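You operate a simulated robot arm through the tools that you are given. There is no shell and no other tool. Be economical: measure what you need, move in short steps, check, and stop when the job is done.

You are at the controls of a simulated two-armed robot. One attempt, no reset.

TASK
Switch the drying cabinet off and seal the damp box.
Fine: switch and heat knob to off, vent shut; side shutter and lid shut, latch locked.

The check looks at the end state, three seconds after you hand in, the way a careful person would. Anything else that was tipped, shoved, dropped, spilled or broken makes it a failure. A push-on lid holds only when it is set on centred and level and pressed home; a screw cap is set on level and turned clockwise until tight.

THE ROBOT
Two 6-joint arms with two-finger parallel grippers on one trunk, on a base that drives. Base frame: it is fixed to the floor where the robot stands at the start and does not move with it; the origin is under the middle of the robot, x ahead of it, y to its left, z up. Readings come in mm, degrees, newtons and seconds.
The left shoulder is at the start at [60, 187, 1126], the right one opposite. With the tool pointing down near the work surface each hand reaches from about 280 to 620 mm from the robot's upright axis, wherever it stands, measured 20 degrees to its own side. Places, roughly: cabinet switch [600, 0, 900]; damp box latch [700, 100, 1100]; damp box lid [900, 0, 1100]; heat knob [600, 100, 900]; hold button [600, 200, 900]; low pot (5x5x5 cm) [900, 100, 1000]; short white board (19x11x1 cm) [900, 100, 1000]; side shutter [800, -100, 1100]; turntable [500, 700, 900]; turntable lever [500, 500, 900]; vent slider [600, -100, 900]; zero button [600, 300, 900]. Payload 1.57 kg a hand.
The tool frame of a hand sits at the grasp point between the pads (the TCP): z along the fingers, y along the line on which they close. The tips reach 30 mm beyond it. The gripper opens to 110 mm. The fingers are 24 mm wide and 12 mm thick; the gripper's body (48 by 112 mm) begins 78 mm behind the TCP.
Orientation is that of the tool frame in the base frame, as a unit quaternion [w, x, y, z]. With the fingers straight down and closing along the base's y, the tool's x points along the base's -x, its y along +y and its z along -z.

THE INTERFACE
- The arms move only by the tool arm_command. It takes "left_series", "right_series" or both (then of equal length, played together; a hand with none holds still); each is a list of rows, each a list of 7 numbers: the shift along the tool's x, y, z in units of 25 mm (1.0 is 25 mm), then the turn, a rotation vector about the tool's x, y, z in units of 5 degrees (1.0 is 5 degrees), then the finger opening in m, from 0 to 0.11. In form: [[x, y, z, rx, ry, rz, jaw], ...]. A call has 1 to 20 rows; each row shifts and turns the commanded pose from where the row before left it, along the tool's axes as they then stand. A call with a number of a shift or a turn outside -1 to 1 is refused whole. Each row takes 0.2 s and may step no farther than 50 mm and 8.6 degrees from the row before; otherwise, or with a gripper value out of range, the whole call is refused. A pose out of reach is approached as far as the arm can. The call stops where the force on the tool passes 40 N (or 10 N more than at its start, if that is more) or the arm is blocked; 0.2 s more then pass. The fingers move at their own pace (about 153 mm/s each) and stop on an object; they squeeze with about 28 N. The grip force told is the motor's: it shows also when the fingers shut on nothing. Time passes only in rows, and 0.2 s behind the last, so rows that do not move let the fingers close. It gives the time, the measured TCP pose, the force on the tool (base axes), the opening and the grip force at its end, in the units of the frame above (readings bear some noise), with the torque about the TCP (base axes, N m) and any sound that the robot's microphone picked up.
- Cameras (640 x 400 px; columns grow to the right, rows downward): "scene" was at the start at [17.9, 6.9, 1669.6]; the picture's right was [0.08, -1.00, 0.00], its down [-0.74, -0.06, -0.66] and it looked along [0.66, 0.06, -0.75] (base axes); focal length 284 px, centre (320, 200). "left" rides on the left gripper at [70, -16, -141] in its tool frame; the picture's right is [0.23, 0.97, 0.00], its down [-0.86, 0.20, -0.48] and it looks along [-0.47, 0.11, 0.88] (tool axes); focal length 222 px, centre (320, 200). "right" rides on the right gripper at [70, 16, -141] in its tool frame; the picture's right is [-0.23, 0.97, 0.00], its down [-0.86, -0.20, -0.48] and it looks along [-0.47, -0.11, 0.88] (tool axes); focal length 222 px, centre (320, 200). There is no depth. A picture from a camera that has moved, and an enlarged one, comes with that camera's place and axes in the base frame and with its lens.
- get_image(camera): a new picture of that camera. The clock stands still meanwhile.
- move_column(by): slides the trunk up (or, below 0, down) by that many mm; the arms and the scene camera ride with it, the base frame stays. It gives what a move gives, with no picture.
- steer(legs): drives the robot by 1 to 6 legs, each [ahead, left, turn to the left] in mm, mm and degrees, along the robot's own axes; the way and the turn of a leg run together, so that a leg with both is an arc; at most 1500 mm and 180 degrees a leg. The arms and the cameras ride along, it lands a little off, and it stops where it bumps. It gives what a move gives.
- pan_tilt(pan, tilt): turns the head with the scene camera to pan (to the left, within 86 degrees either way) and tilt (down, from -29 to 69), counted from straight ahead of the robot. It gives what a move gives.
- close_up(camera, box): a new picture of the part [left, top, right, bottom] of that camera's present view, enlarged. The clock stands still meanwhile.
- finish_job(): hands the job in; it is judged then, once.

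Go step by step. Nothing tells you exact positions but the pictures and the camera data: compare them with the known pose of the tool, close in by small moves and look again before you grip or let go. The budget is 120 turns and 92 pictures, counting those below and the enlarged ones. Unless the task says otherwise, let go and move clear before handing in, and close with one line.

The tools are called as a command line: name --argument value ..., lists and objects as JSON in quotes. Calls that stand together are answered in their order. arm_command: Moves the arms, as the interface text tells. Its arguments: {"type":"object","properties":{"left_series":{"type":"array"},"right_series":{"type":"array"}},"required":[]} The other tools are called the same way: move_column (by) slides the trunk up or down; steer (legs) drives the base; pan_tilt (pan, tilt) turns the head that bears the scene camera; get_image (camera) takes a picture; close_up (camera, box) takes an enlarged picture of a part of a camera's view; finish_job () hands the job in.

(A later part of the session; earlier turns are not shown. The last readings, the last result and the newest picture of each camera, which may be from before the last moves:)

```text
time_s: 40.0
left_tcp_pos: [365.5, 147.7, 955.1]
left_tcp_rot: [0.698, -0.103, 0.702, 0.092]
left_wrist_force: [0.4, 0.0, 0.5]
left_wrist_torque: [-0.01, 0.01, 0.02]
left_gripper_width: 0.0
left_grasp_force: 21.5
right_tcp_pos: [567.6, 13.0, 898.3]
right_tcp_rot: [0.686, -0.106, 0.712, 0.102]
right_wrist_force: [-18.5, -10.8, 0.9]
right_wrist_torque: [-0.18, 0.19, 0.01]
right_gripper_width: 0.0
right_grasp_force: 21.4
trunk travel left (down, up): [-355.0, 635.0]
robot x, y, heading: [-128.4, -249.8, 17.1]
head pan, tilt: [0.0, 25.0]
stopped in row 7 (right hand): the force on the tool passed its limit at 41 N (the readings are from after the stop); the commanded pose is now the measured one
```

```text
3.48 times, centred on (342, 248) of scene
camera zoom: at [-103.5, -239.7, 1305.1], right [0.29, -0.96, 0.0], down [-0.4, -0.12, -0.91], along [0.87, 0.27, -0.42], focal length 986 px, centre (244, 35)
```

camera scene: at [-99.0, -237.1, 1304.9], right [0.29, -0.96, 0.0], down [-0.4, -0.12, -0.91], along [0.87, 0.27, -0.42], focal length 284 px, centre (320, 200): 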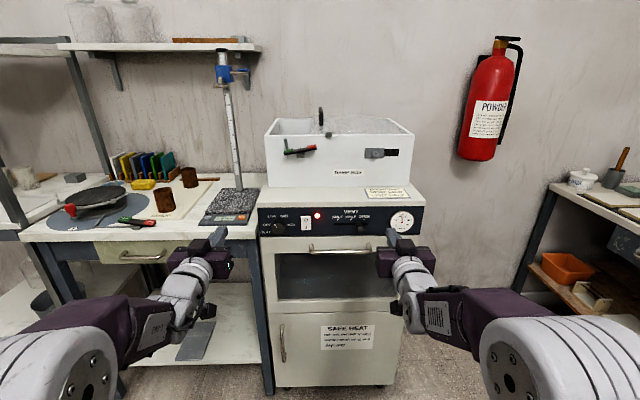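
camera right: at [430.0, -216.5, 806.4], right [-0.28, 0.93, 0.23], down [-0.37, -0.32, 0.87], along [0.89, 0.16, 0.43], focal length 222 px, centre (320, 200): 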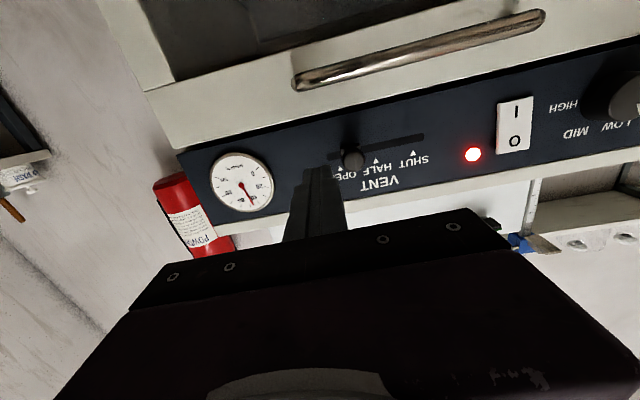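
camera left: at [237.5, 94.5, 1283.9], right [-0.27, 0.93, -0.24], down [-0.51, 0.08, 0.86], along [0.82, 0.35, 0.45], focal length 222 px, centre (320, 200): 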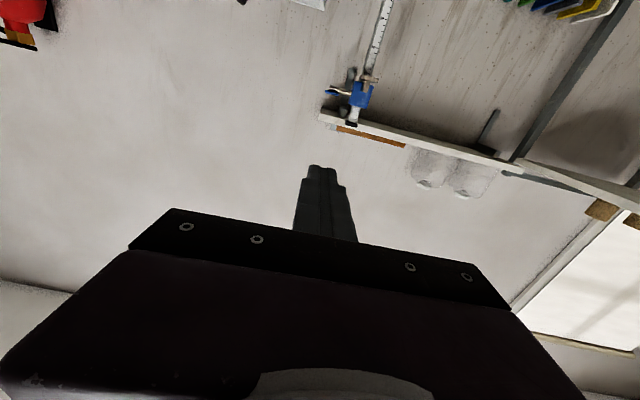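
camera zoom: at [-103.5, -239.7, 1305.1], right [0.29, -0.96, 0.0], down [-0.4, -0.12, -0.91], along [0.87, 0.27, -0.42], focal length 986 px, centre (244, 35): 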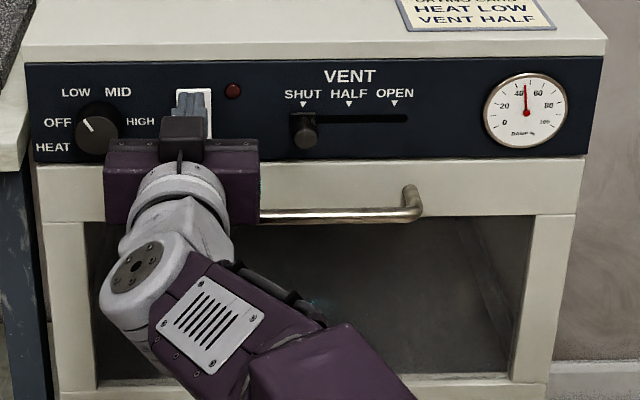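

The lamp is out, so the switch is off. Now I retreat and put the right hand, opened, in front of the heat knob.

arm_command --right_series '[[0, 0, -0.8, 0, 0, 0, 0], [0, 0, -0.8, 0, 0, 0, 0.07], [0, 0, -0.8, 0, 0, 0, 0.07], [0.3, 0.8, 0, 0, 0, 0, 0.07], [0.3, 0.8, 0, 0, 0, 0, 0.07], [0.24, 0.8, 0, 0, 0, 0, 0.07], [0, 0.7, 0, 0, 0, 0, 0.07]]'

close_up --camera "scene" --box '[250, 190, 434, 305]'

get_image --camera "right"

```text
time_s: 41.6
left_tcp_pos: [368.2, 150.9, 953.1]
left_tcp_rot: [0.697, -0.105, 0.703, 0.093]
left_wrist_force: [-0.2, -0.4, 0.0]
left_wrist_torque: [0.01, 0.0, 0.02]
left_gripper_width: 0.2
left_grasp_force: 20.7
right_tcp_pos: [490.2, 72.1, 877.5]
right_tcp_rot: [0.685, -0.108, 0.713, 0.103]
right_wrist_force: [-0.3, -0.3, 0.1]
right_wrist_torque: [0.0, 0.0, 0.03]
right_gripper_width: 70.0
right_grasp_force: 0.1
trunk travel left (down, up): [-355.0, 635.0]
robot x, y, heading: [-128.0, -247.0, 17.2]
head pan, tilt: [0.0, 25.0]
```

```text
3.48 times, centred on (342, 248) of scene
camera zoom: at [-99.6, -237.1, 1304.9], right [0.29, -0.96, 0.0], down [-0.4, -0.12, -0.91], along [0.87, 0.27, -0.42], focal length 986 px, centre (244, 35)
```

zoom: 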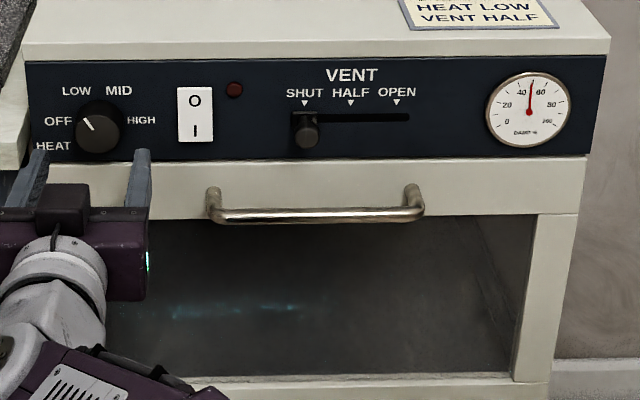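

```text
61 pictures are left
camera right: at [347.5, 44.2, 813.6], right [-0.28, 0.93, 0.23], down [-0.37, -0.32, 0.87], along [0.89, 0.16, 0.43], focal length 222 px, centre (320, 200)
```

right: 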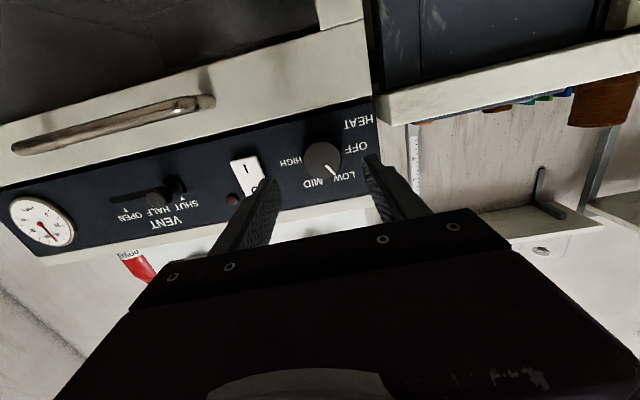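

Aligned with the knob. I advance so the fingertips straddle it, then look.

arm_command --right_series '[[-0.03, 0, 0.8, 0, 0, 0, 0.07], [-0.03, 0, 0.8, 0, 0, 0, 0.07], [-0.02, 0, 0.7, 0, 0, 0, 0.07]]'

close_up --camera "scene" --box '[250, 200, 314, 240]'

```text
time_s: 42.4
left_tcp_pos: [369.3, 150.5, 951.6]
left_tcp_rot: [0.697, -0.104, 0.704, 0.092]
left_wrist_force: [0.1, -0.1, 1.2]
left_wrist_torque: [-0.02, 0.0, -0.01]
left_gripper_width: 0.1
left_grasp_force: 21.0
right_tcp_pos: [544.2, 87.0, 875.2]
right_tcp_rot: [0.684, -0.109, 0.714, 0.103]
right_wrist_force: [-0.3, -1.0, 0.1]
right_wrist_torque: [0.01, -0.03, 0.02]
right_gripper_width: 70.1
right_grasp_force: 0.1
trunk travel left (down, up): [-355.0, 635.0]
robot x, y, heading: [-129.9, -248.4, 17.1]
head pan, tilt: [0.0, 25.0]
```

```text
10.00 times, centred on (282, 220) of scene
camera zoom: at [-98.8, -237.0, 1304.8], right [0.29, -0.96, 0.0], down [-0.4, -0.12, -0.91], along [0.87, 0.27, -0.42], focal length 2836 px, centre (700, 0)
```

zoom: 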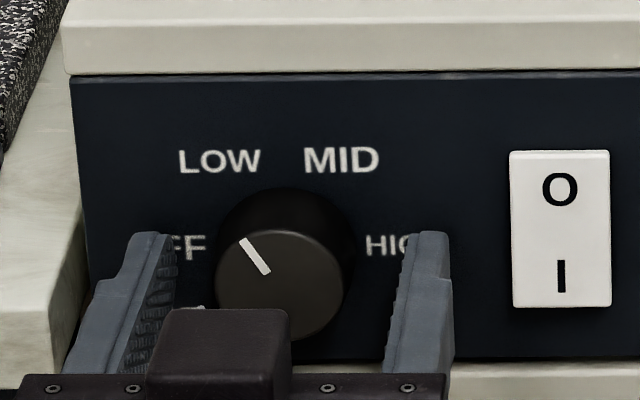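

The knob sits centred between the fingers and its pointer is at LOW; OFF lies about 55° counter-clockwise. I close and turn 50°.

arm_command --right_series '[[0.06, 0, 0.1, 0, 0, 0, 0.03], [0, 0, 0, 0, 0, 0, 0.02], [0, 0, 0, 0, 0, 0, 0.02], [0, 0, 0, 0, 0, -1, 0.02], [0, 0, 0, 0, 0, -1, 0.02], [0, 0, 0, 0, 0, -1, 0.02], [0, 0, 0, 0, 0, -1, 0.02], [0, 0, 0, 0, 0, -1, 0.02], [0, 0, 0, 0, 0, -1, 0.02], [0, 0, 0, 0, 0, -1, 0.02], [0, 0, 0, 0, 0, -1, 0.02], [0, 0, 0, 0, 0, -1, 0.02], [0, 0, 0, 0, 0, -1, 0.02]]'

close_up --camera "scene" --box '[250, 200, 314, 240]'

```text
time_s: 45.2
left_tcp_pos: [365.5, 151.6, 953.1]
left_tcp_rot: [0.698, -0.106, 0.702, 0.092]
left_wrist_force: [0.9, -0.2, -0.8]
left_wrist_torque: [-0.05, -0.01, 0.03]
left_gripper_width: 0.0
left_grasp_force: 21.3
right_tcp_pos: [542.3, 90.8, 875.0]
right_tcp_rot: [0.665, -0.402, 0.598, -0.196]
right_wrist_force: [-7.5, 18.7, 6.9]
right_wrist_torque: [0.1, -0.27, 0.32]
right_gripper_width: 40.1
right_grasp_force: 44.9
trunk travel left (down, up): [-355.0, 635.0]
robot x, y, heading: [-126.7, -249.0, 16.9]
head pan, tilt: [0.0, 25.0]
```

```text
10.00 times, centred on (282, 220) of scene
camera zoom: at [-102.4, -234.3, 1304.9], right [0.29, -0.96, 0.0], down [-0.4, -0.13, -0.91], along [0.87, 0.26, -0.42], focal length 2836 px, centre (700, 0)
```

zoom: 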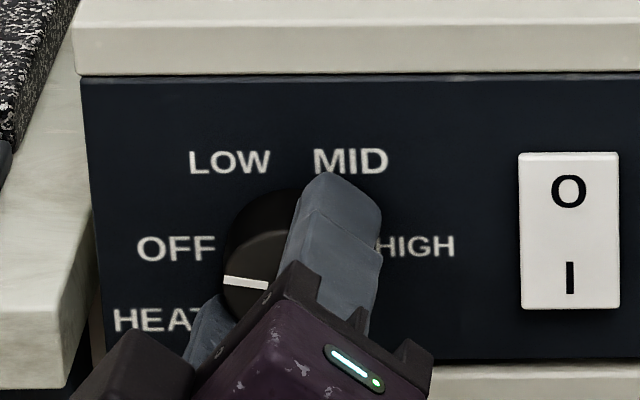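

The pointer is nearly at OFF, about 10° short. I turn a bit more.

arm_command --right_series '[[0, 0, 0, 0, 0, -1, 0.02], [0, 0, 0, 0, 0, -0.8, 0.02]]'

close_up --camera "scene" --box '[250, 200, 314, 240]'

```text
time_s: 45.8
left_tcp_pos: [366.9, 152.1, 952.3]
left_tcp_rot: [0.698, -0.105, 0.702, 0.091]
left_wrist_force: [-0.2, -0.9, 0.9]
left_wrist_torque: [0.02, 0.0, -0.01]
left_gripper_width: 0.1
left_grasp_force: 21.6
right_tcp_pos: [542.4, 89.7, 877.5]
right_tcp_rot: [0.647, -0.448, 0.566, -0.247]
right_wrist_force: [-14.3, 16.4, 3.0]
right_wrist_torque: [0.05, -0.02, -0.12]
right_gripper_width: 40.4
right_grasp_force: 45.0
trunk travel left (down, up): [-355.0, 635.0]
robot x, y, heading: [-131.3, -246.4, 17.2]
head pan, tilt: [0.0, 25.0]
```

```text
10.00 times, centred on (282, 220) of scene
camera zoom: at [-102.8, -234.3, 1304.8], right [0.29, -0.96, 0.0], down [-0.4, -0.13, -0.91], along [0.87, 0.26, -0.42], focal length 2836 px, centre (700, 0)
```

zoom: 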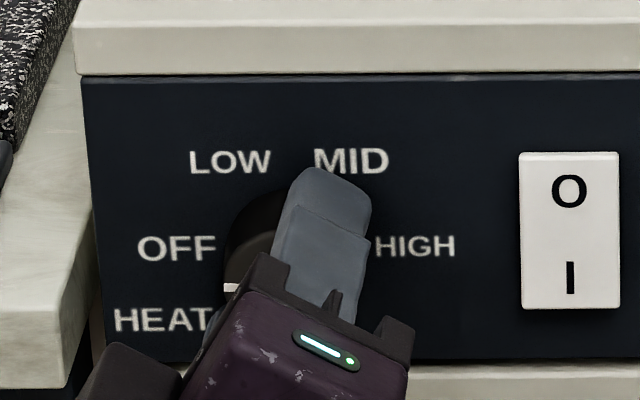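

The pointer looks horizontal at OFF. I open, withdraw and check.

arm_command --right_series '[[0, 0, 0, 0, 0, 0, 0.075], [0, 0, 0, 0, 0, 0, 0.075], [0, 0, -0.8, 0, 0, 0, 0.075], [0, 0, -0.8, 0, 0, 0, 0.075], [0, -0.5, -0.8, 0, 0, 0, 0.075], [0, -1, 0, 0, 0, 1, 0.075], [0, -1, 0, 0, 0, 1, 0.075]]'

close_up --camera "scene" --box '[250, 200, 314, 240]'

```text
time_s: 47.4
left_tcp_pos: [366.8, 148.9, 952.6]
left_tcp_rot: [0.697, -0.105, 0.704, 0.091]
left_wrist_force: [-0.8, -0.4, -0.3]
left_wrist_torque: [-0.01, -0.01, 0.07]
left_gripper_width: 0.0
left_grasp_force: 21.2
right_tcp_pos: [501.9, 36.9, 931.6]
right_tcp_rot: [0.666, -0.393, 0.605, -0.189]
right_wrist_force: [-0.3, 0.0, 0.4]
right_wrist_torque: [-0.01, -0.03, 0.0]
right_gripper_width: 74.8
right_grasp_force: 0.1
right hand out of reach, approached as far as the arm can: row 3
trunk travel left (down, up): [-355.0, 635.0]
robot x, y, heading: [-126.0, -247.3, 17.3]
head pan, tilt: [0.0, 25.0]
```

```text
10.00 times, centred on (282, 220) of scene
camera zoom: at [-99.6, -237.7, 1304.8], right [0.29, -0.96, 0.0], down [-0.4, -0.12, -0.91], along [0.87, 0.27, -0.42], focal length 2836 px, centre (700, 0)
```

zoom: 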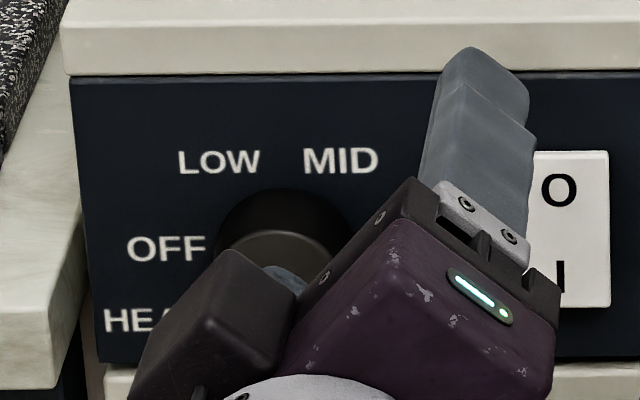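

arm_command --right_series '[[0, 0, 0, 0, 0, 1, 0], [0, 0, 0, 0, 0, 1, 0], [0, 0, 0, 0, 0, 1, 0], [0, 0, 0, 0, 0, 1, 0], [0, 0, 0, 0, 0, 1, 0], [0, 0, 0, 0, 0, 1, 0], [0, 0, 0, 0, 0, 1, 0], [0, -0.5, 0, 0, 0, 1, 0], [0, -1, 0, 0, 0, 1, 0], [0, -1, 0, 0, 0, 0.8, 0], [0, -1, 0, 0, 0, 0, 0], [0, -1, 0, 0, 0, 0, 0], [0, -1, 0, 0, 0, 0, 0], [0, -1, 0, 0, 0, 0, 0]]'

close_up --camera "scene" --box '[250, 190, 434, 305]'

```text
time_s: 50.4
left_tcp_pos: [368.7, 150.0, 952.4]
left_tcp_rot: [0.697, -0.104, 0.704, 0.091]
left_wrist_force: [0.4, -0.5, 0.4]
left_wrist_torque: [0.02, -0.01, -0.01]
left_gripper_width: 0.2
left_grasp_force: 21.5
right_tcp_pos: [551.9, -118.0, 938.4]
right_tcp_rot: [0.684, -0.107, 0.714, 0.103]
right_wrist_force: [0.8, 0.4, 0.7]
right_wrist_torque: [0.01, 0.02, -0.03]
right_gripper_width: 0.0
right_grasp_force: 21.6
trunk travel left (down, up): [-355.0, 635.0]
robot x, y, heading: [-131.3, -254.0, 17.1]
head pan, tilt: [0.0, 25.0]
```

```text
3.48 times, centred on (342, 248) of scene
camera zoom: at [-99.4, -237.7, 1304.8], right [0.29, -0.96, 0.0], down [-0.4, -0.12, -0.91], along [0.87, 0.27, -0.42], focal length 986 px, centre (244, 35)
```

zoom: 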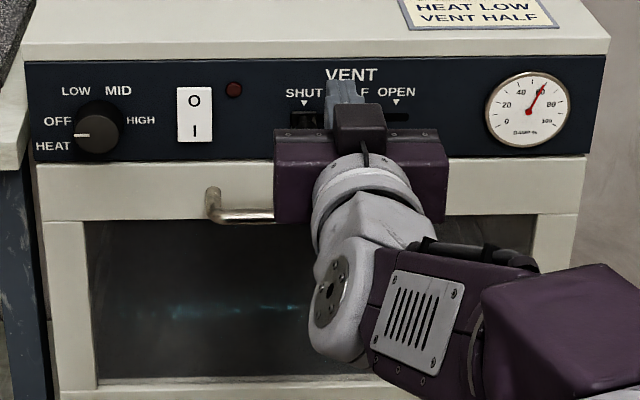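

Heat knob is at OFF, vent SHUT, switch O. Now the box: I raise the trunk 200 mm and drive 110 mm closer.

move_column --by 200

steer --legs '[[110, 0, 0]]'

pan_tilt --pan 0 --tilt 35

get_image --camera "scene"

```text
time_s: 52.6
left_tcp_pos: [368.9, 148.6, 1152.1]
left_tcp_rot: [0.697, -0.104, 0.703, 0.092]
left_wrist_force: [0.1, 0.0, 0.2]
left_wrist_torque: [0.04, -0.03, 0.02]
left_gripper_width: 0.3
left_grasp_force: 21.2
right_tcp_pos: [551.5, -117.1, 1136.3]
right_tcp_rot: [0.685, -0.108, 0.714, 0.103]
right_wrist_force: [0.4, 0.0, 0.1]
right_wrist_torque: [0.01, -0.01, 0.02]
right_gripper_width: 0.2
right_grasp_force: 21.0
trunk travel left (down, up): [-555.0, 435.0]
robot x, y, heading: [-127.9, -246.5, 17.1]
head pan, tilt: [0.0, 25.0]
```

```text
time_s: 53.8
left_tcp_pos: [467.2, 183.2, 1152.1]
left_tcp_rot: [0.697, -0.105, 0.703, 0.094]
left_wrist_force: [-0.1, -0.2, -0.8]
left_wrist_torque: [-0.01, 0.0, 0.0]
left_gripper_width: 0.1
left_grasp_force: 21.6
right_tcp_pos: [652.0, -82.2, 1138.4]
right_tcp_rot: [0.685, -0.109, 0.713, 0.105]
right_wrist_force: [-0.1, 0.1, 0.8]
right_wrist_torque: [0.03, 0.01, 0.0]
right_gripper_width: 0.0
right_grasp_force: 21.2
trunk travel left (down, up): [-555.0, 435.0]
robot x, y, heading: [-31.7, -218.0, 17.5]
head pan, tilt: [0.0, 25.0]
```

```text
time_s: 54.5
left_tcp_pos: [468.2, 183.8, 1152.6]
left_tcp_rot: [0.697, -0.106, 0.703, 0.094]
left_wrist_force: [0.6, 0.0, -0.2]
left_wrist_torque: [-0.03, 0.02, -0.03]
left_gripper_width: 0.0
left_grasp_force: 21.5
right_tcp_pos: [652.7, -82.4, 1138.5]
right_tcp_rot: [0.685, -0.109, 0.712, 0.105]
right_wrist_force: [-0.2, -0.5, -0.5]
right_wrist_torque: [0.04, 0.0, 0.02]
right_gripper_width: 0.1
right_grasp_force: 21.3
trunk travel left (down, up): [-555.0, 435.0]
robot x, y, heading: [-31.1, -216.1, 17.3]
head pan, tilt: [0.0, 35.0]
```

```text
55 pictures are left
camera scene: at [-2.8, -207.3, 1489.1], right [0.3, -0.95, 0.0], down [-0.55, -0.17, -0.82], along [0.78, 0.24, -0.57], focal length 284 px, centre (320, 200)
```

scene: 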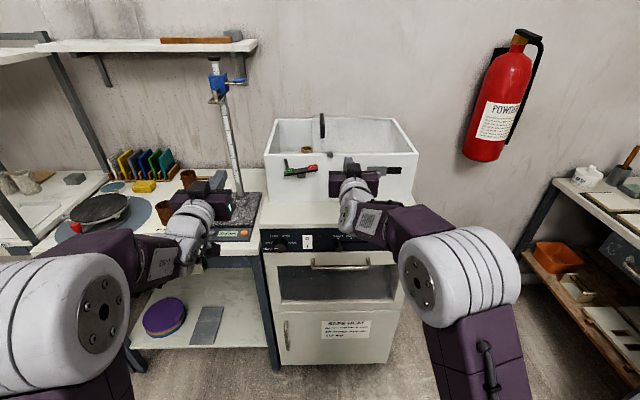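

close_up --camera "scene" --box '[256, 105, 432, 215]'

```text
3.64 times, centred on (344, 160) of scene
camera zoom: at [-2.8, -207.3, 1489.1], right [0.3, -0.95, 0.0], down [-0.55, -0.17, -0.82], along [0.78, 0.24, -0.57], focal length 1031 px, centre (233, 346)
```

zoom: 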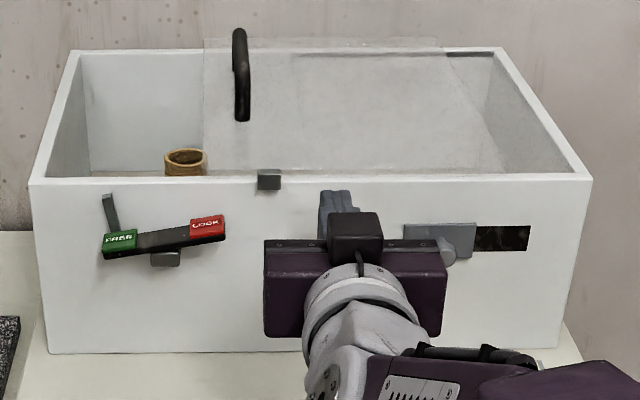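

I locate the shutter knob near [755, -155, 1066]. The right hand goes down and right to the left side of the knob, stopping short to check.

arm_command --right_series '[[0.7, -0.66, 0, 0, 0, 0, 0], [0.7, -0.66, 0, 0, 0, 0, 0], [0.7, -0.66, 0, 0, 0, 0, 0], [0.7, -0.66, 0, 0, 0, 0, 0], [0, 0, 0.6, 0, 0, 0, 0]]'

get_image --camera "right"

close_up --camera "scene" --box '[256, 105, 432, 215]'

```text
time_s: 55.7
left_tcp_pos: [465.8, 183.2, 1152.3]
left_tcp_rot: [0.697, -0.106, 0.703, 0.094]
left_wrist_force: [0.0, 0.4, -0.3]
left_wrist_torque: [-0.01, 0.0, -0.02]
left_gripper_width: 0.0
left_grasp_force: 21.7
right_tcp_pos: [681.2, -141.7, 1068.6]
right_tcp_rot: [0.685, -0.109, 0.713, 0.105]
right_wrist_force: [-0.3, -0.8, 0.3]
right_wrist_torque: [0.03, 0.0, 0.03]
right_gripper_width: 0.2
right_grasp_force: 21.5
trunk travel left (down, up): [-555.0, 435.0]
robot x, y, heading: [-30.3, -212.3, 17.5]
head pan, tilt: [0.0, 35.0]
```

```text
53 pictures are left
camera right: at [539.3, -169.5, 1004.5], right [-0.28, 0.93, 0.23], down [-0.36, -0.32, 0.87], along [0.89, 0.16, 0.43], focal length 222 px, centre (320, 200)
```

right: 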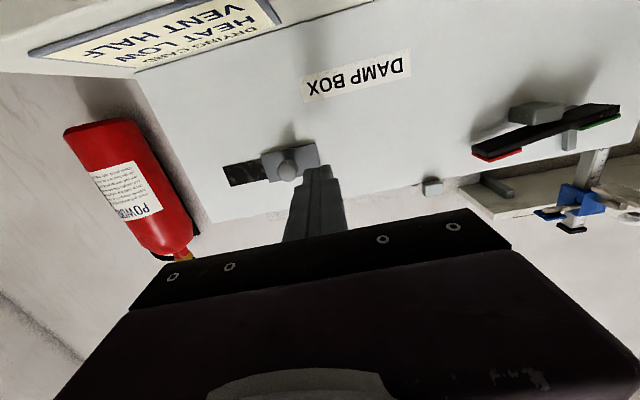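

```text
3.64 times, centred on (344, 160) of scene
camera zoom: at [-2.3, -206.7, 1489.1], right [0.3, -0.95, 0.0], down [-0.55, -0.17, -0.82], along [0.78, 0.24, -0.57], focal length 1031 px, centre (233, 346)
```

zoom: 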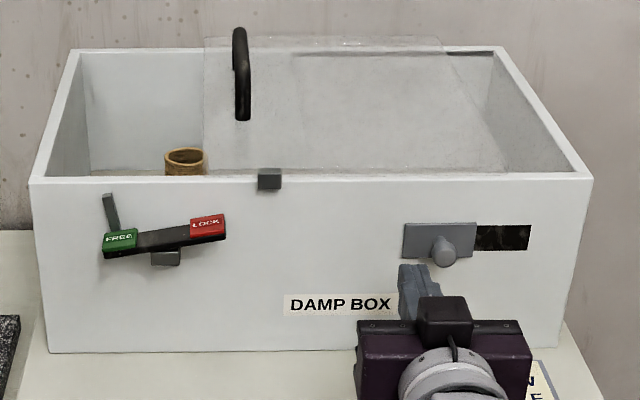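

Aligned just left of the shutter knob. I advance 45 mm and push right about 40 mm, then look.

arm_command --right_series '[[-0.03, 0, 0.9, 0, 0, 0, 0], [-0.03, 0, 0.9, 0, 0, 0, 0], [0, -0.4, 0, 0, 0, 0, 0], [0, -0.4, 0, 0, 0, 0, 0], [0, -0.4, 0, 0, 0, 0, 0], [0, -0.4, 0, 0, 0, 0, 0]]'

close_up --camera "scene" --box '[256, 105, 432, 215]'

```text
time_s: 57.1
left_tcp_pos: [467.4, 182.8, 1152.7]
left_tcp_rot: [0.697, -0.105, 0.703, 0.093]
left_wrist_force: [0.7, -0.5, 0.2]
left_wrist_torque: [-0.01, 0.01, 0.01]
left_gripper_width: 0.1
left_grasp_force: 21.0
right_tcp_pos: [738.3, -169.1, 1068.0]
right_tcp_rot: [0.685, -0.11, 0.713, 0.105]
right_wrist_force: [2.0, 1.3, -0.3]
right_wrist_torque: [0.0, 0.0, 0.04]
right_gripper_width: 0.3
right_grasp_force: 21.4
trunk travel left (down, up): [-555.0, 435.0]
robot x, y, heading: [-29.8, -216.1, 17.3]
head pan, tilt: [0.0, 35.0]
```

```text
3.64 times, centred on (344, 160) of scene
camera zoom: at [-2.7, -207.3, 1489.1], right [0.3, -0.95, 0.0], down [-0.55, -0.17, -0.82], along [0.78, 0.24, -0.57], focal length 1031 px, centre (233, 346)
```

zoom: 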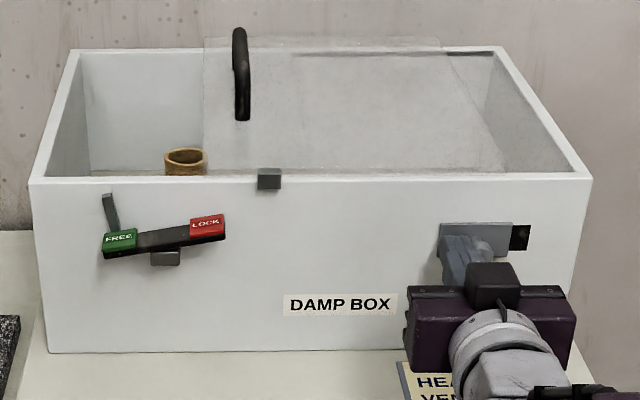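

Moving well; about 15 mm remains. I push on slowly to the stop.

arm_command --right_series '[[0, -0.3, 0, 0, 0, 0, 0], [0, -0.2, 0, 0, 0, 0, 0], [0, -0.15, 0, 0, 0, 0, 0], [0, -0.1, 0, 0, 0, 0, 0], [0, -0.1, 0, 0, 0, 0, 0]]'

close_up --camera "scene" --box '[350, 145, 430, 195]'

```text
time_s: 58.3
left_tcp_pos: [466.5, 183.7, 1152.5]
left_tcp_rot: [0.697, -0.105, 0.703, 0.094]
left_wrist_force: [-0.1, 0.4, 0.0]
left_wrist_torque: [-0.02, 0.0, 0.01]
left_gripper_width: 0.2
left_grasp_force: 21.9
right_tcp_pos: [745.0, -185.7, 1068.2]
right_tcp_rot: [0.685, -0.11, 0.713, 0.104]
right_wrist_force: [-2.3, 2.4, 0.7]
right_wrist_torque: [-0.03, 0.01, 0.06]
right_gripper_width: 0.0
right_grasp_force: 21.3
trunk travel left (down, up): [-555.0, 435.0]
robot x, y, heading: [-29.2, -215.5, 17.2]
head pan, tilt: [0.0, 35.0]
```

```text
8.00 times, centred on (390, 170) of scene
camera zoom: at [-3.5, -206.5, 1489.1], right [0.3, -0.95, 0.0], down [-0.55, -0.17, -0.82], along [0.78, 0.24, -0.57], focal length 2268 px, centre (-240, 440)
```

zoom: 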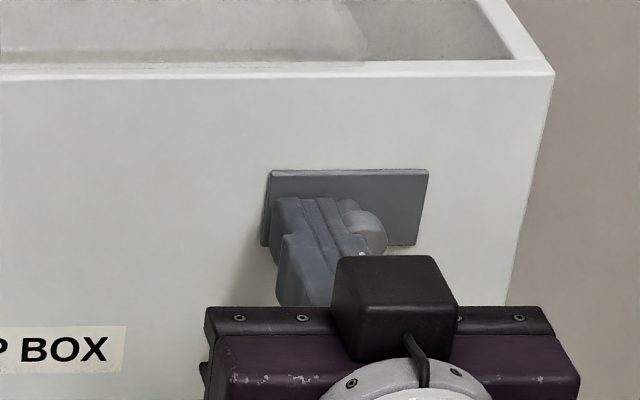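

arm_command --right_series '[[0, -0.1, 0, 0, 0, 0, 0], [0, -0.1, 0, 0, 0, 0, 0]]'

close_up --camera "scene" --box '[350, 145, 430, 195]'

```text
time_s: 58.9
left_tcp_pos: [467.2, 185.6, 1151.3]
left_tcp_rot: [0.697, -0.107, 0.703, 0.093]
left_wrist_force: [-1.7, -0.2, -0.2]
left_wrist_torque: [0.0, -0.03, 0.03]
left_gripper_width: 0.0
left_grasp_force: 21.2
right_tcp_pos: [743.8, -187.8, 1068.1]
right_tcp_rot: [0.684, -0.112, 0.713, 0.105]
right_wrist_force: [-2.8, 12.7, -0.4]
right_wrist_torque: [0.03, 0.0, 0.3]
right_gripper_width: 0.0
right_grasp_force: 21.9
trunk travel left (down, up): [-555.0, 435.0]
robot x, y, heading: [-25.4, -218.7, 17.2]
head pan, tilt: [0.0, 35.0]
```

```text
8.00 times, centred on (390, 170) of scene
camera zoom: at [-3.7, -203.5, 1489.1], right [0.3, -0.95, 0.0], down [-0.55, -0.17, -0.82], along [0.78, 0.24, -0.57], focal length 2268 px, centre (-240, 440)
```

zoom: 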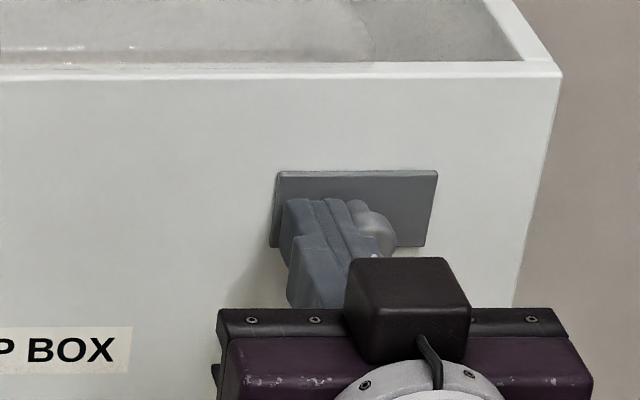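

Shutter is at its stop and the slot covered. I free the right hand, lift it, and look down to judge the gap between base and cabinet before driving nearer for the lid.

arm_command --right_series '[[0, 0.3, 0, 0, 0, 0, 0], [0, 0, -0.8, 0, 0, 0, 0], [0, 0, -0.8, 0, 0, 0, 0], [-1, 0, 0, 0, 0, 0, 0], [-1, 0, 0, 0, 0, 0, 0], [-1, 0, 0, 0, 0, 0, 0], [-1, 0, 0, 0, 0, 0, 0], [-1, 0, 0, 0, 0, 0, 0], [-1, 0, 0, 0, 0, 0, 0]]'

pan_tilt --pan 0 --tilt 69

get_image --camera "scene"

```text
time_s: 60.9
left_tcp_pos: [467.2, 183.8, 1152.3]
left_tcp_rot: [0.697, -0.107, 0.703, 0.094]
left_wrist_force: [-0.5, 0.0, -0.2]
left_wrist_torque: [0.0, 0.01, -0.02]
left_gripper_width: 0.1
left_grasp_force: 21.2
right_tcp_pos: [710.3, -193.4, 1218.8]
right_tcp_rot: [0.685, -0.109, 0.713, 0.105]
right_wrist_force: [-0.3, 0.4, 0.4]
right_wrist_torque: [0.03, 0.0, 0.02]
right_gripper_width: 0.1
right_grasp_force: 21.5
trunk travel left (down, up): [-555.0, 435.0]
robot x, y, heading: [-27.2, -216.0, 17.6]
head pan, tilt: [0.0, 35.0]
```

```text
time_s: 61.9
left_tcp_pos: [468.2, 182.8, 1153.2]
left_tcp_rot: [0.697, -0.105, 0.703, 0.093]
left_wrist_force: [-0.4, -1.0, 0.1]
left_wrist_torque: [0.05, -0.02, 0.04]
left_gripper_width: 0.0
left_grasp_force: 21.5
right_tcp_pos: [711.3, -194.6, 1218.8]
right_tcp_rot: [0.684, -0.109, 0.713, 0.104]
right_wrist_force: [-0.1, 0.0, 0.1]
right_wrist_torque: [-0.05, 0.03, -0.03]
right_gripper_width: 0.0
right_grasp_force: 20.9
trunk travel left (down, up): [-555.0, 435.0]
robot x, y, heading: [-30.7, -214.3, 17.3]
head pan, tilt: [0.0, 68.8]
```

```text
48 pictures are left
camera scene: at [-33.5, -216.9, 1445.5], right [0.3, -0.95, 0.0], down [-0.89, -0.28, -0.36], along [0.35, 0.11, -0.93], focal length 284 px, centre (320, 200)
```

scene: 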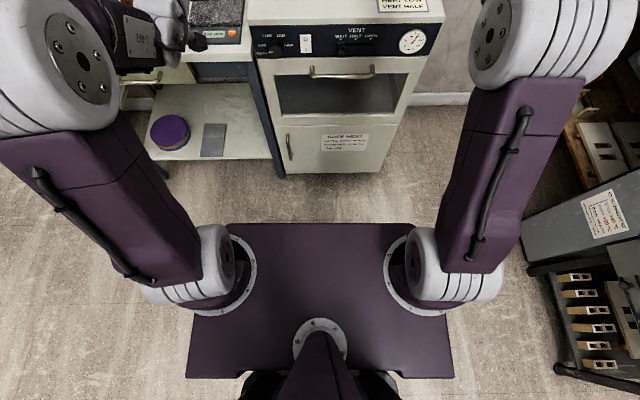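

The base front is safely short of the cabinet even after another 200 mm. I raise the trunk, then lower and pitch the right hand to point 45° down and tuck the left hand back.

move_column --by 300

arm_command --right_series '[[1, 0, 0, 0, 0, 0, 0], [1, 0, 0, 0, 0, 0, 0], [1, 0, 0, 0, 0, 0, 0], [1, 0, 0, 0, 0, 0, 0], [1, 0, 0, 0, 0, 0, 0], [1, 0, 0, 0, 1, 0, 0], [1, 0, 0, 0, 1, 0, 0], [1, 0, 0, 0, 1, 0, 0], [0, 0, 0, 0, 1, 0, 0], [0, 0, 0, 0, 1, 0, 0], [0, 0, 0, 0, 1, 0, 0], [0, 0, 0, 0, 1, 0, 0], [0, 0, 0, 0, 1, 0, 0], [0, 0, 0, 0, 0.6, 0, 0]]' --left_series '[[0, 0, -1, 0, 0, 0, 0], [0, 0, -1, 0, 0, 0, 0], [0, 0, 0, 0, 1, 0, 0], [0, 0, 0, 0, 1, 0, 0], [0, 0, 0, 0, 1, 0, 0], [0, 0, 0, 0, 1, 0, 0], [0, 0, 0, 0, 1, 0, 0], [0, 0, 0, 0, 1, 0, 0], [0, 0, 0, 0, 1, 0, 0], [0, 0, 0, 0, 1, 0, 0], [0, 0, 0, 0, 1, 0, 0], [0, 0, 0, 0, 0, 0, 0], [0, 0, 0, 0, 0, 0, 0], [0, 0, 0, 0, 0, 0, 0]]'

pan_tilt --pan 0 --tilt 45

get_image --camera "scene"

```text
time_s: 64.9
left_tcp_pos: [467.2, 183.4, 1453.1]
left_tcp_rot: [0.697, -0.105, 0.703, 0.093]
left_wrist_force: [0.1, -0.1, -1.0]
left_wrist_torque: [0.01, -0.03, -0.01]
left_gripper_width: 0.0
left_grasp_force: 21.3
right_tcp_pos: [711.8, -193.3, 1518.7]
right_tcp_rot: [0.685, -0.108, 0.713, 0.104]
right_wrist_force: [1.1, 0.4, -0.6]
right_wrist_torque: [0.02, 0.02, 0.02]
right_gripper_width: 0.0
right_grasp_force: 20.9
trunk travel left (down, up): [-855.0, 135.0]
robot x, y, heading: [-30.4, -214.3, 17.4]
head pan, tilt: [0.0, 68.8]
```

```text
time_s: 67.9
left_tcp_pos: [420.7, 169.0, 1451.3]
left_tcp_rot: [0.374, -0.134, 0.916, 0.047]
left_wrist_force: [-0.3, 0.6, 0.7]
left_wrist_torque: [-0.01, -0.01, -0.01]
left_gripper_width: 0.1
left_grasp_force: 21.6
right_tcp_pos: [700.2, -202.9, 1319.7]
right_tcp_rot: [0.401, -0.134, 0.905, 0.054]
right_wrist_force: [1.1, 0.2, -1.4]
right_wrist_torque: [-0.01, 0.02, 0.01]
right_gripper_width: 0.0
right_grasp_force: 21.7
right hand out of reach, approached as far as the arm can: row 11
trunk travel left (down, up): [-855.0, 135.0]
robot x, y, heading: [-29.7, -217.6, 17.3]
head pan, tilt: [0.0, 68.8]
```

```text
time_s: 68.8
left_tcp_pos: [419.3, 168.6, 1452.8]
left_tcp_rot: [0.375, -0.134, 0.916, 0.048]
left_wrist_force: [0.8, -0.2, -0.2]
left_wrist_torque: [0.02, 0.01, -0.05]
left_gripper_width: 0.1
left_grasp_force: 21.3
right_tcp_pos: [700.5, -202.7, 1320.7]
right_tcp_rot: [0.402, -0.133, 0.904, 0.054]
right_wrist_force: [-1.1, -0.4, 0.0]
right_wrist_torque: [-0.01, -0.02, 0.02]
right_gripper_width: 0.0
right_grasp_force: 21.0
trunk travel left (down, up): [-855.0, 135.0]
robot x, y, heading: [-26.0, -216.6, 17.4]
head pan, tilt: [0.0, 45.0]
```

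```text
47 pictures are left
camera scene: at [-9.6, -209.4, 1774.2], right [0.3, -0.95, 0.0], down [-0.68, -0.21, -0.71], along [0.67, 0.21, -0.71], focal length 284 px, centre (320, 200)
```

scene: 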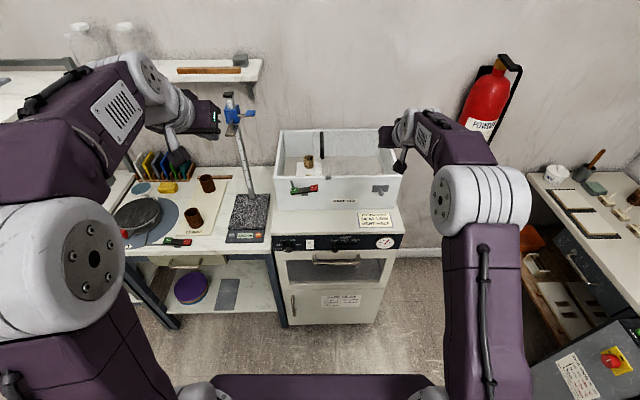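

I pull the left hand back some more for clearance from the height gauge, then drive 200 mm forward.

arm_command --left_series '[[0.7, 0, -0.7, 0, 0, 0, 0], [0.7, 0, -0.7, 0, 0, 0, 0], [0.7, 0, -0.7, 0, 0, 0, 0], [0.7, 0, -0.7, 0, 0, 0, 0], [0.7, 0, -0.7, 0, 0, 0, 0]]'

steer --legs '[[195, 0, 0]]'

get_image --camera "scene"

close_up --camera "scene" --box '[232, 80, 424, 200]'

```text
time_s: 70.0
left_tcp_pos: [297.2, 134.1, 1453.9]
left_tcp_rot: [0.375, -0.134, 0.916, 0.047]
left_wrist_force: [-0.2, 0.1, 0.6]
left_wrist_torque: [-0.01, -0.01, 0.03]
left_gripper_width: 0.0
left_grasp_force: 20.8
right_tcp_pos: [698.0, -203.1, 1320.2]
right_tcp_rot: [0.403, -0.134, 0.904, 0.055]
right_wrist_force: [-0.3, -0.5, 0.4]
right_wrist_torque: [0.03, 0.03, 0.0]
right_gripper_width: 0.0
right_grasp_force: 21.7
trunk travel left (down, up): [-855.0, 135.0]
robot x, y, heading: [-27.5, -217.5, 17.4]
head pan, tilt: [0.0, 45.0]
```

```text
time_s: 71.5
left_tcp_pos: [479.8, 193.8, 1454.8]
left_tcp_rot: [0.376, -0.135, 0.916, 0.048]
left_wrist_force: [-0.6, -0.6, 0.2]
left_wrist_torque: [0.02, -0.01, -0.02]
left_gripper_width: 0.1
left_grasp_force: 21.2
right_tcp_pos: [881.4, -144.1, 1322.4]
right_tcp_rot: [0.403, -0.134, 0.904, 0.054]
right_wrist_force: [0.4, 0.1, -0.7]
right_wrist_torque: [-0.03, -0.03, 0.01]
right_gripper_width: 0.2
right_grasp_force: 21.3
trunk travel left (down, up): [-855.0, 135.0]
robot x, y, heading: [158.0, -158.5, 17.7]
head pan, tilt: [0.0, 45.0]
```

```text
46 pictures are left
camera scene: at [171.7, -152.7, 1774.3], right [0.3, -0.95, 0.0], down [-0.67, -0.21, -0.71], along [0.68, 0.21, -0.7], focal length 284 px, centre (320, 200)
```

scene: 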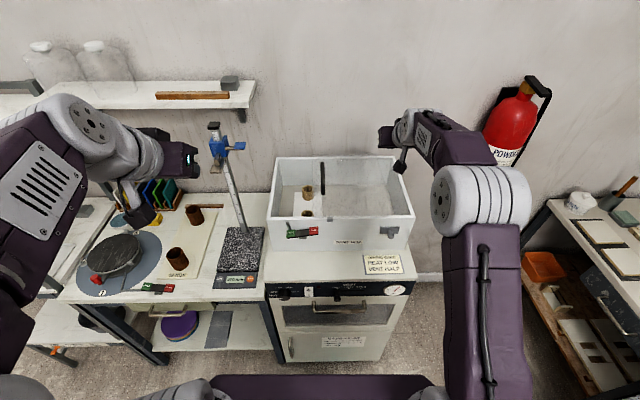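

```text
3.33 times, centred on (328, 140) of scene
camera zoom: at [171.7, -152.7, 1774.3], right [0.3, -0.95, 0.0], down [-0.67, -0.21, -0.71], along [0.68, 0.21, -0.7], focal length 945 px, centre (293, 400)
```

zoom: 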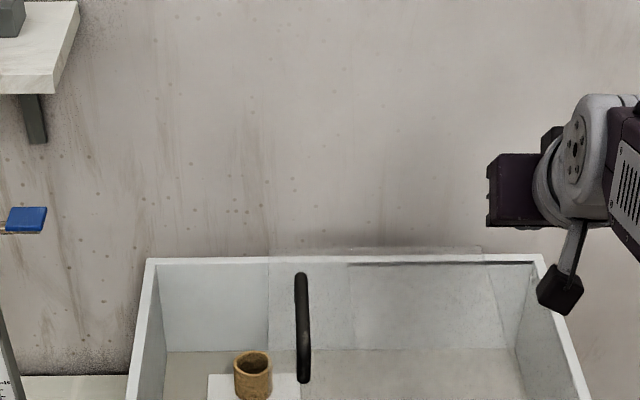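

The hand is over the box. I need a detailed view of the handle to place the finger well.

close_up --camera "scene" --box '[264, 145, 360, 205]'

get_image --camera "right"

```text
6.67 times, centred on (312, 175) of scene
camera zoom: at [171.7, -152.7, 1774.3], right [0.3, -0.95, 0.0], down [-0.67, -0.21, -0.71], along [0.68, 0.21, -0.7], focal length 1890 px, centre (373, 367)
```

zoom: 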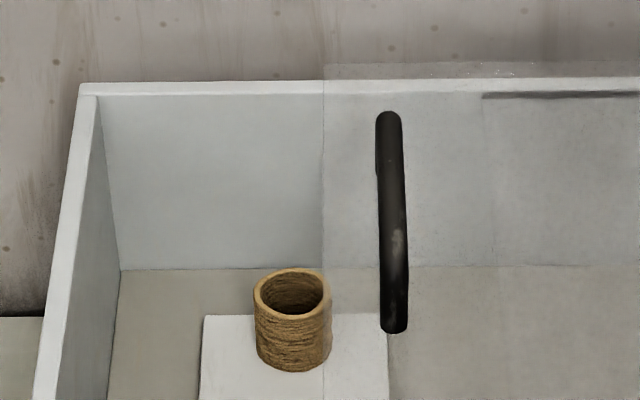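

```text
43 pictures are left
camera right: at [732.1, -171.3, 1365.4], right [-0.13, 0.98, 0.16], down [0.26, -0.12, 0.96], along [0.96, 0.17, -0.24], focal length 222 px, centre (320, 200)
```

right: 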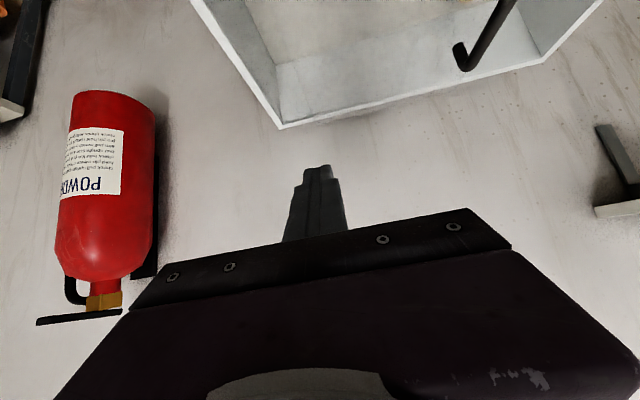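

The handle runs from about 668 to 785 mm ahead of the camera at 9 mm right, bar top near z 1176. I bring the right fingertip to its right side, still slightly high.

arm_command --right_series '[[0.487, 1, 0.754, 0, 0, 0, 0], [0.487, 1, 0.754, 0, 0, 0, 0], [0.487, 1, 0.754, 0, 0, 0, 0], [0.487, 1, 0.754, 0, 0, 0, 0], [0.487, 1, 0.754, 0, 0, 0, 0], [0.487, 1, 0.754, 0, 0, 0, 0]]'

get_image --camera "right"

close_up --camera "scene" --box '[264, 125, 424, 225]'

```text
time_s: 73.0
left_tcp_pos: [486.9, 196.3, 1452.3]
left_tcp_rot: [0.375, -0.134, 0.916, 0.046]
left_wrist_force: [0.5, 0.5, -0.2]
left_wrist_torque: [-0.01, 0.0, -0.02]
left_gripper_width: 0.0
left_grasp_force: 21.1
right_tcp_pos: [879.8, 10.5, 1186.7]
right_tcp_rot: [0.401, -0.134, 0.904, 0.054]
right_wrist_force: [-0.1, 0.4, 0.1]
right_wrist_torque: [0.02, 0.0, 0.02]
right_gripper_width: 0.0
right_grasp_force: 21.4
trunk travel left (down, up): [-855.0, 135.0]
robot x, y, heading: [155.7, -161.1, 17.3]
head pan, tilt: [0.0, 45.0]
```

```text
42 pictures are left
camera right: at [728.5, -15.7, 1230.4], right [-0.13, 0.98, 0.16], down [0.27, -0.12, 0.96], along [0.96, 0.17, -0.24], focal length 222 px, centre (320, 200)
```

right: 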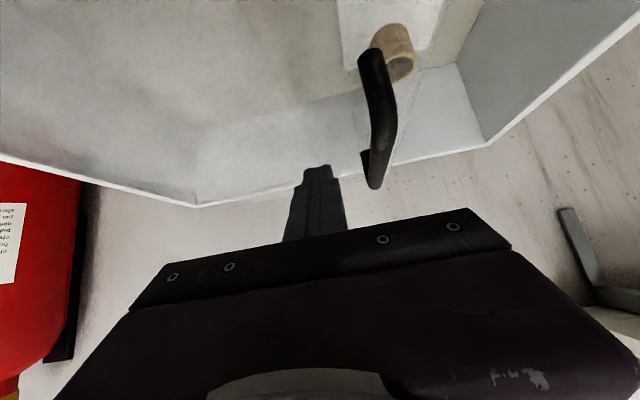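

```text
4.00 times, centred on (344, 175) of scene
camera zoom: at [177.9, -149.6, 1774.3], right [0.3, -0.95, 0.0], down [-0.68, -0.21, -0.71], along [0.67, 0.21, -0.71], focal length 1134 px, centre (224, 300)
```

zoom: 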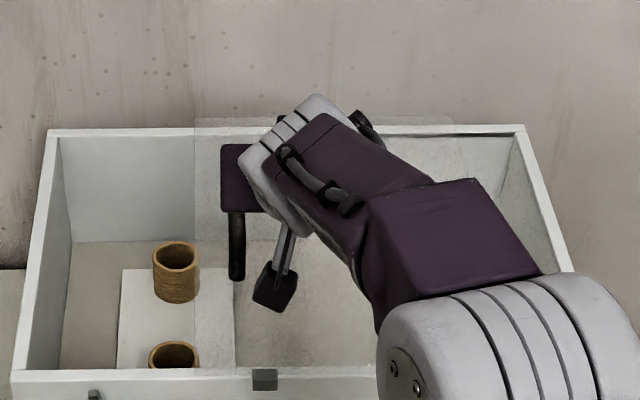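

Projection confirms the fingertip is beside the handle's middle. I lower 15 mm and push the lid left by roughly 100 mm.

arm_command --right_series '[[0.68, 0, 0.13, 0, 0, 0, 0], [0, 0.5, 0, 0, 0, 0, 0], [0, 0.5, 0, 0, 0, 0, 0], [0, 0.5, 0, 0, 0, 0, 0], [0, 0.5, 0, 0, 0, 0, 0], [0, 0.5, 0, 0, 0, 0, 0], [0, 0.5, 0, 0, 0, 0, 0]]'

close_up --camera "scene" --box '[264, 125, 424, 225]'

```text
time_s: 74.5
left_tcp_pos: [485.3, 194.8, 1453.0]
left_tcp_rot: [0.374, -0.135, 0.916, 0.048]
left_wrist_force: [0.0, 0.4, -0.1]
left_wrist_torque: [0.0, 0.04, 0.0]
left_gripper_width: 0.0
left_grasp_force: 21.5
right_tcp_pos: [847.5, 77.8, 1174.2]
right_tcp_rot: [0.401, -0.133, 0.905, 0.054]
right_wrist_force: [1.1, -2.0, -0.2]
right_wrist_torque: [-0.01, 0.0, 0.06]
right_gripper_width: 0.0
right_grasp_force: 21.3
trunk travel left (down, up): [-855.0, 135.0]
robot x, y, heading: [157.0, -157.8, 17.6]
head pan, tilt: [0.0, 45.0]
```

```text
4.00 times, centred on (344, 175) of scene
camera zoom: at [176.9, -151.1, 1774.3], right [0.3, -0.95, 0.0], down [-0.67, -0.21, -0.71], along [0.67, 0.21, -0.71], focal length 1134 px, centre (224, 300)
```

zoom: 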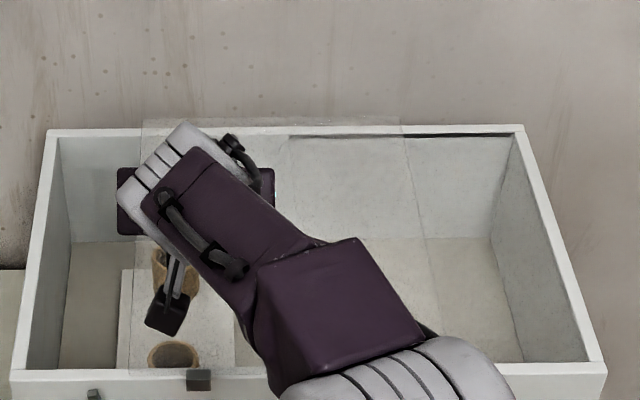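

The lid moves smoothly with no resistance. Another 70 mm left, then look.

arm_command --right_series '[[0, 0.5, 0, 0, 0, 0, 0], [0, 0.5, 0, 0, 0, 0, 0], [0, 0.5, 0, 0, 0, 0, 0], [0, 0.5, 0, 0, 0, 0, 0], [0, 0.5, 0, 0, 0, 0, 0], [0, 0.3, 0, 0, 0, 0, 0]]'

close_up --camera "scene" --box '[264, 125, 424, 225]'

```text
time_s: 76.0
left_tcp_pos: [485.7, 195.0, 1453.2]
left_tcp_rot: [0.374, -0.134, 0.916, 0.046]
left_wrist_force: [0.3, -0.1, -1.3]
left_wrist_torque: [-0.01, -0.01, 0.01]
left_gripper_width: 0.0
left_grasp_force: 20.9
right_tcp_pos: [811.2, 125.8, 1169.1]
right_tcp_rot: [0.402, -0.133, 0.904, 0.054]
right_wrist_force: [-0.1, -0.9, 0.6]
right_wrist_torque: [-0.04, 0.02, -0.01]
right_gripper_width: 0.0
right_grasp_force: 20.9
right hand out of reach, approached as far as the arm can: row 3, 4, 5, 6
trunk travel left (down, up): [-855.0, 135.0]
robot x, y, heading: [157.6, -160.2, 17.5]
head pan, tilt: [0.0, 45.0]
```

```text
4.00 times, centred on (344, 175) of scene
camera zoom: at [177.0, -150.9, 1774.3], right [0.3, -0.95, 0.0], down [-0.67, -0.21, -0.71], along [0.67, 0.21, -0.71], focal length 1134 px, centre (224, 300)
```

zoom: 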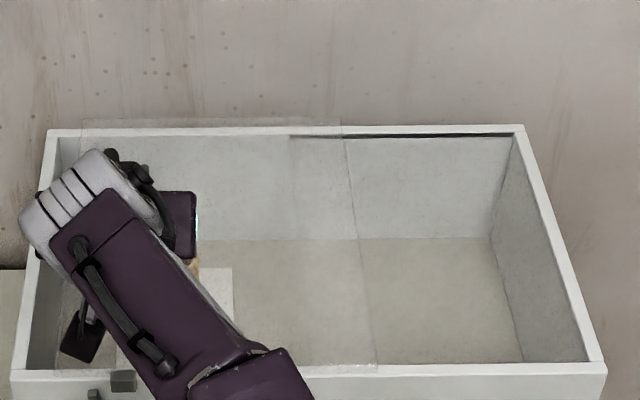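

The right arm hit its sideways limit with about 30 mm to go. I back the hand off the handle, shift the base 70 mm left, and check.

arm_command --right_series '[[0, -0.8, 0, 0, 0, 0, 0], [0, -0.8, 0, 0, 0, 0, 0], [0, -0.8, 0, 0, 0, 0, 0], [0, -0.8, 0, 0, 0, 0, 0], [0, -0.5, 0, 0, 0, 0, 0]]'

steer --legs '[[0, 70, 0]]'

close_up --camera "scene" --box '[264, 125, 424, 225]'

```text
time_s: 77.2
left_tcp_pos: [485.1, 194.5, 1453.2]
left_tcp_rot: [0.374, -0.134, 0.917, 0.047]
left_wrist_force: [0.1, 0.2, -0.4]
left_wrist_torque: [0.02, 0.0, -0.03]
left_gripper_width: 0.0
left_grasp_force: 20.9
right_tcp_pos: [868.6, 61.6, 1169.4]
right_tcp_rot: [0.401, -0.134, 0.905, 0.054]
right_wrist_force: [-0.4, -0.1, -1.3]
right_wrist_torque: [0.0, -0.01, -0.02]
right_gripper_width: 0.0
right_grasp_force: 20.9
right hand out of reach, approached as far as the arm can: row 1, 2, 3, 4, 5
trunk travel left (down, up): [-855.0, 135.0]
robot x, y, heading: [159.3, -157.0, 17.3]
head pan, tilt: [0.0, 45.0]
```

```text
time_s: 78.2
left_tcp_pos: [467.2, 251.5, 1454.3]
left_tcp_rot: [0.373, -0.133, 0.917, 0.049]
left_wrist_force: [0.8, -1.1, -0.3]
left_wrist_torque: [0.08, 0.02, 0.05]
left_gripper_width: 0.0
left_grasp_force: 21.4
right_tcp_pos: [848.5, 120.9, 1170.7]
right_tcp_rot: [0.401, -0.133, 0.905, 0.056]
right_wrist_force: [0.6, -0.6, 0.0]
right_wrist_torque: [0.05, 0.03, 0.07]
right_gripper_width: 0.0
right_grasp_force: 22.0
trunk travel left (down, up): [-855.0, 135.0]
robot x, y, heading: [137.2, -88.2, 17.6]
head pan, tilt: [0.0, 45.0]
```

```text
4.00 times, centred on (344, 175) of scene
camera zoom: at [159.6, -95.4, 1774.2], right [0.3, -0.95, -0.01], down [-0.68, -0.21, -0.71], along [0.67, 0.22, -0.71], focal length 1134 px, centre (224, 300)
```

zoom: 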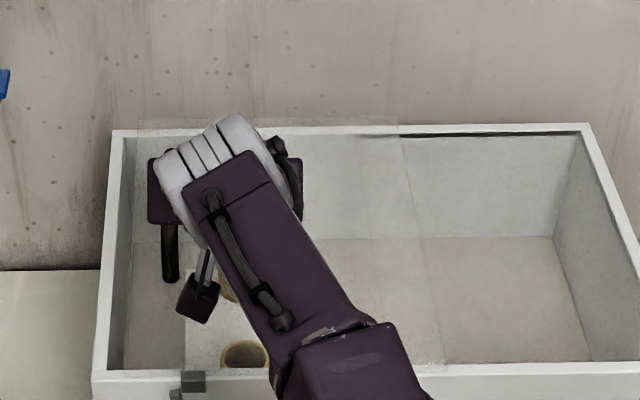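

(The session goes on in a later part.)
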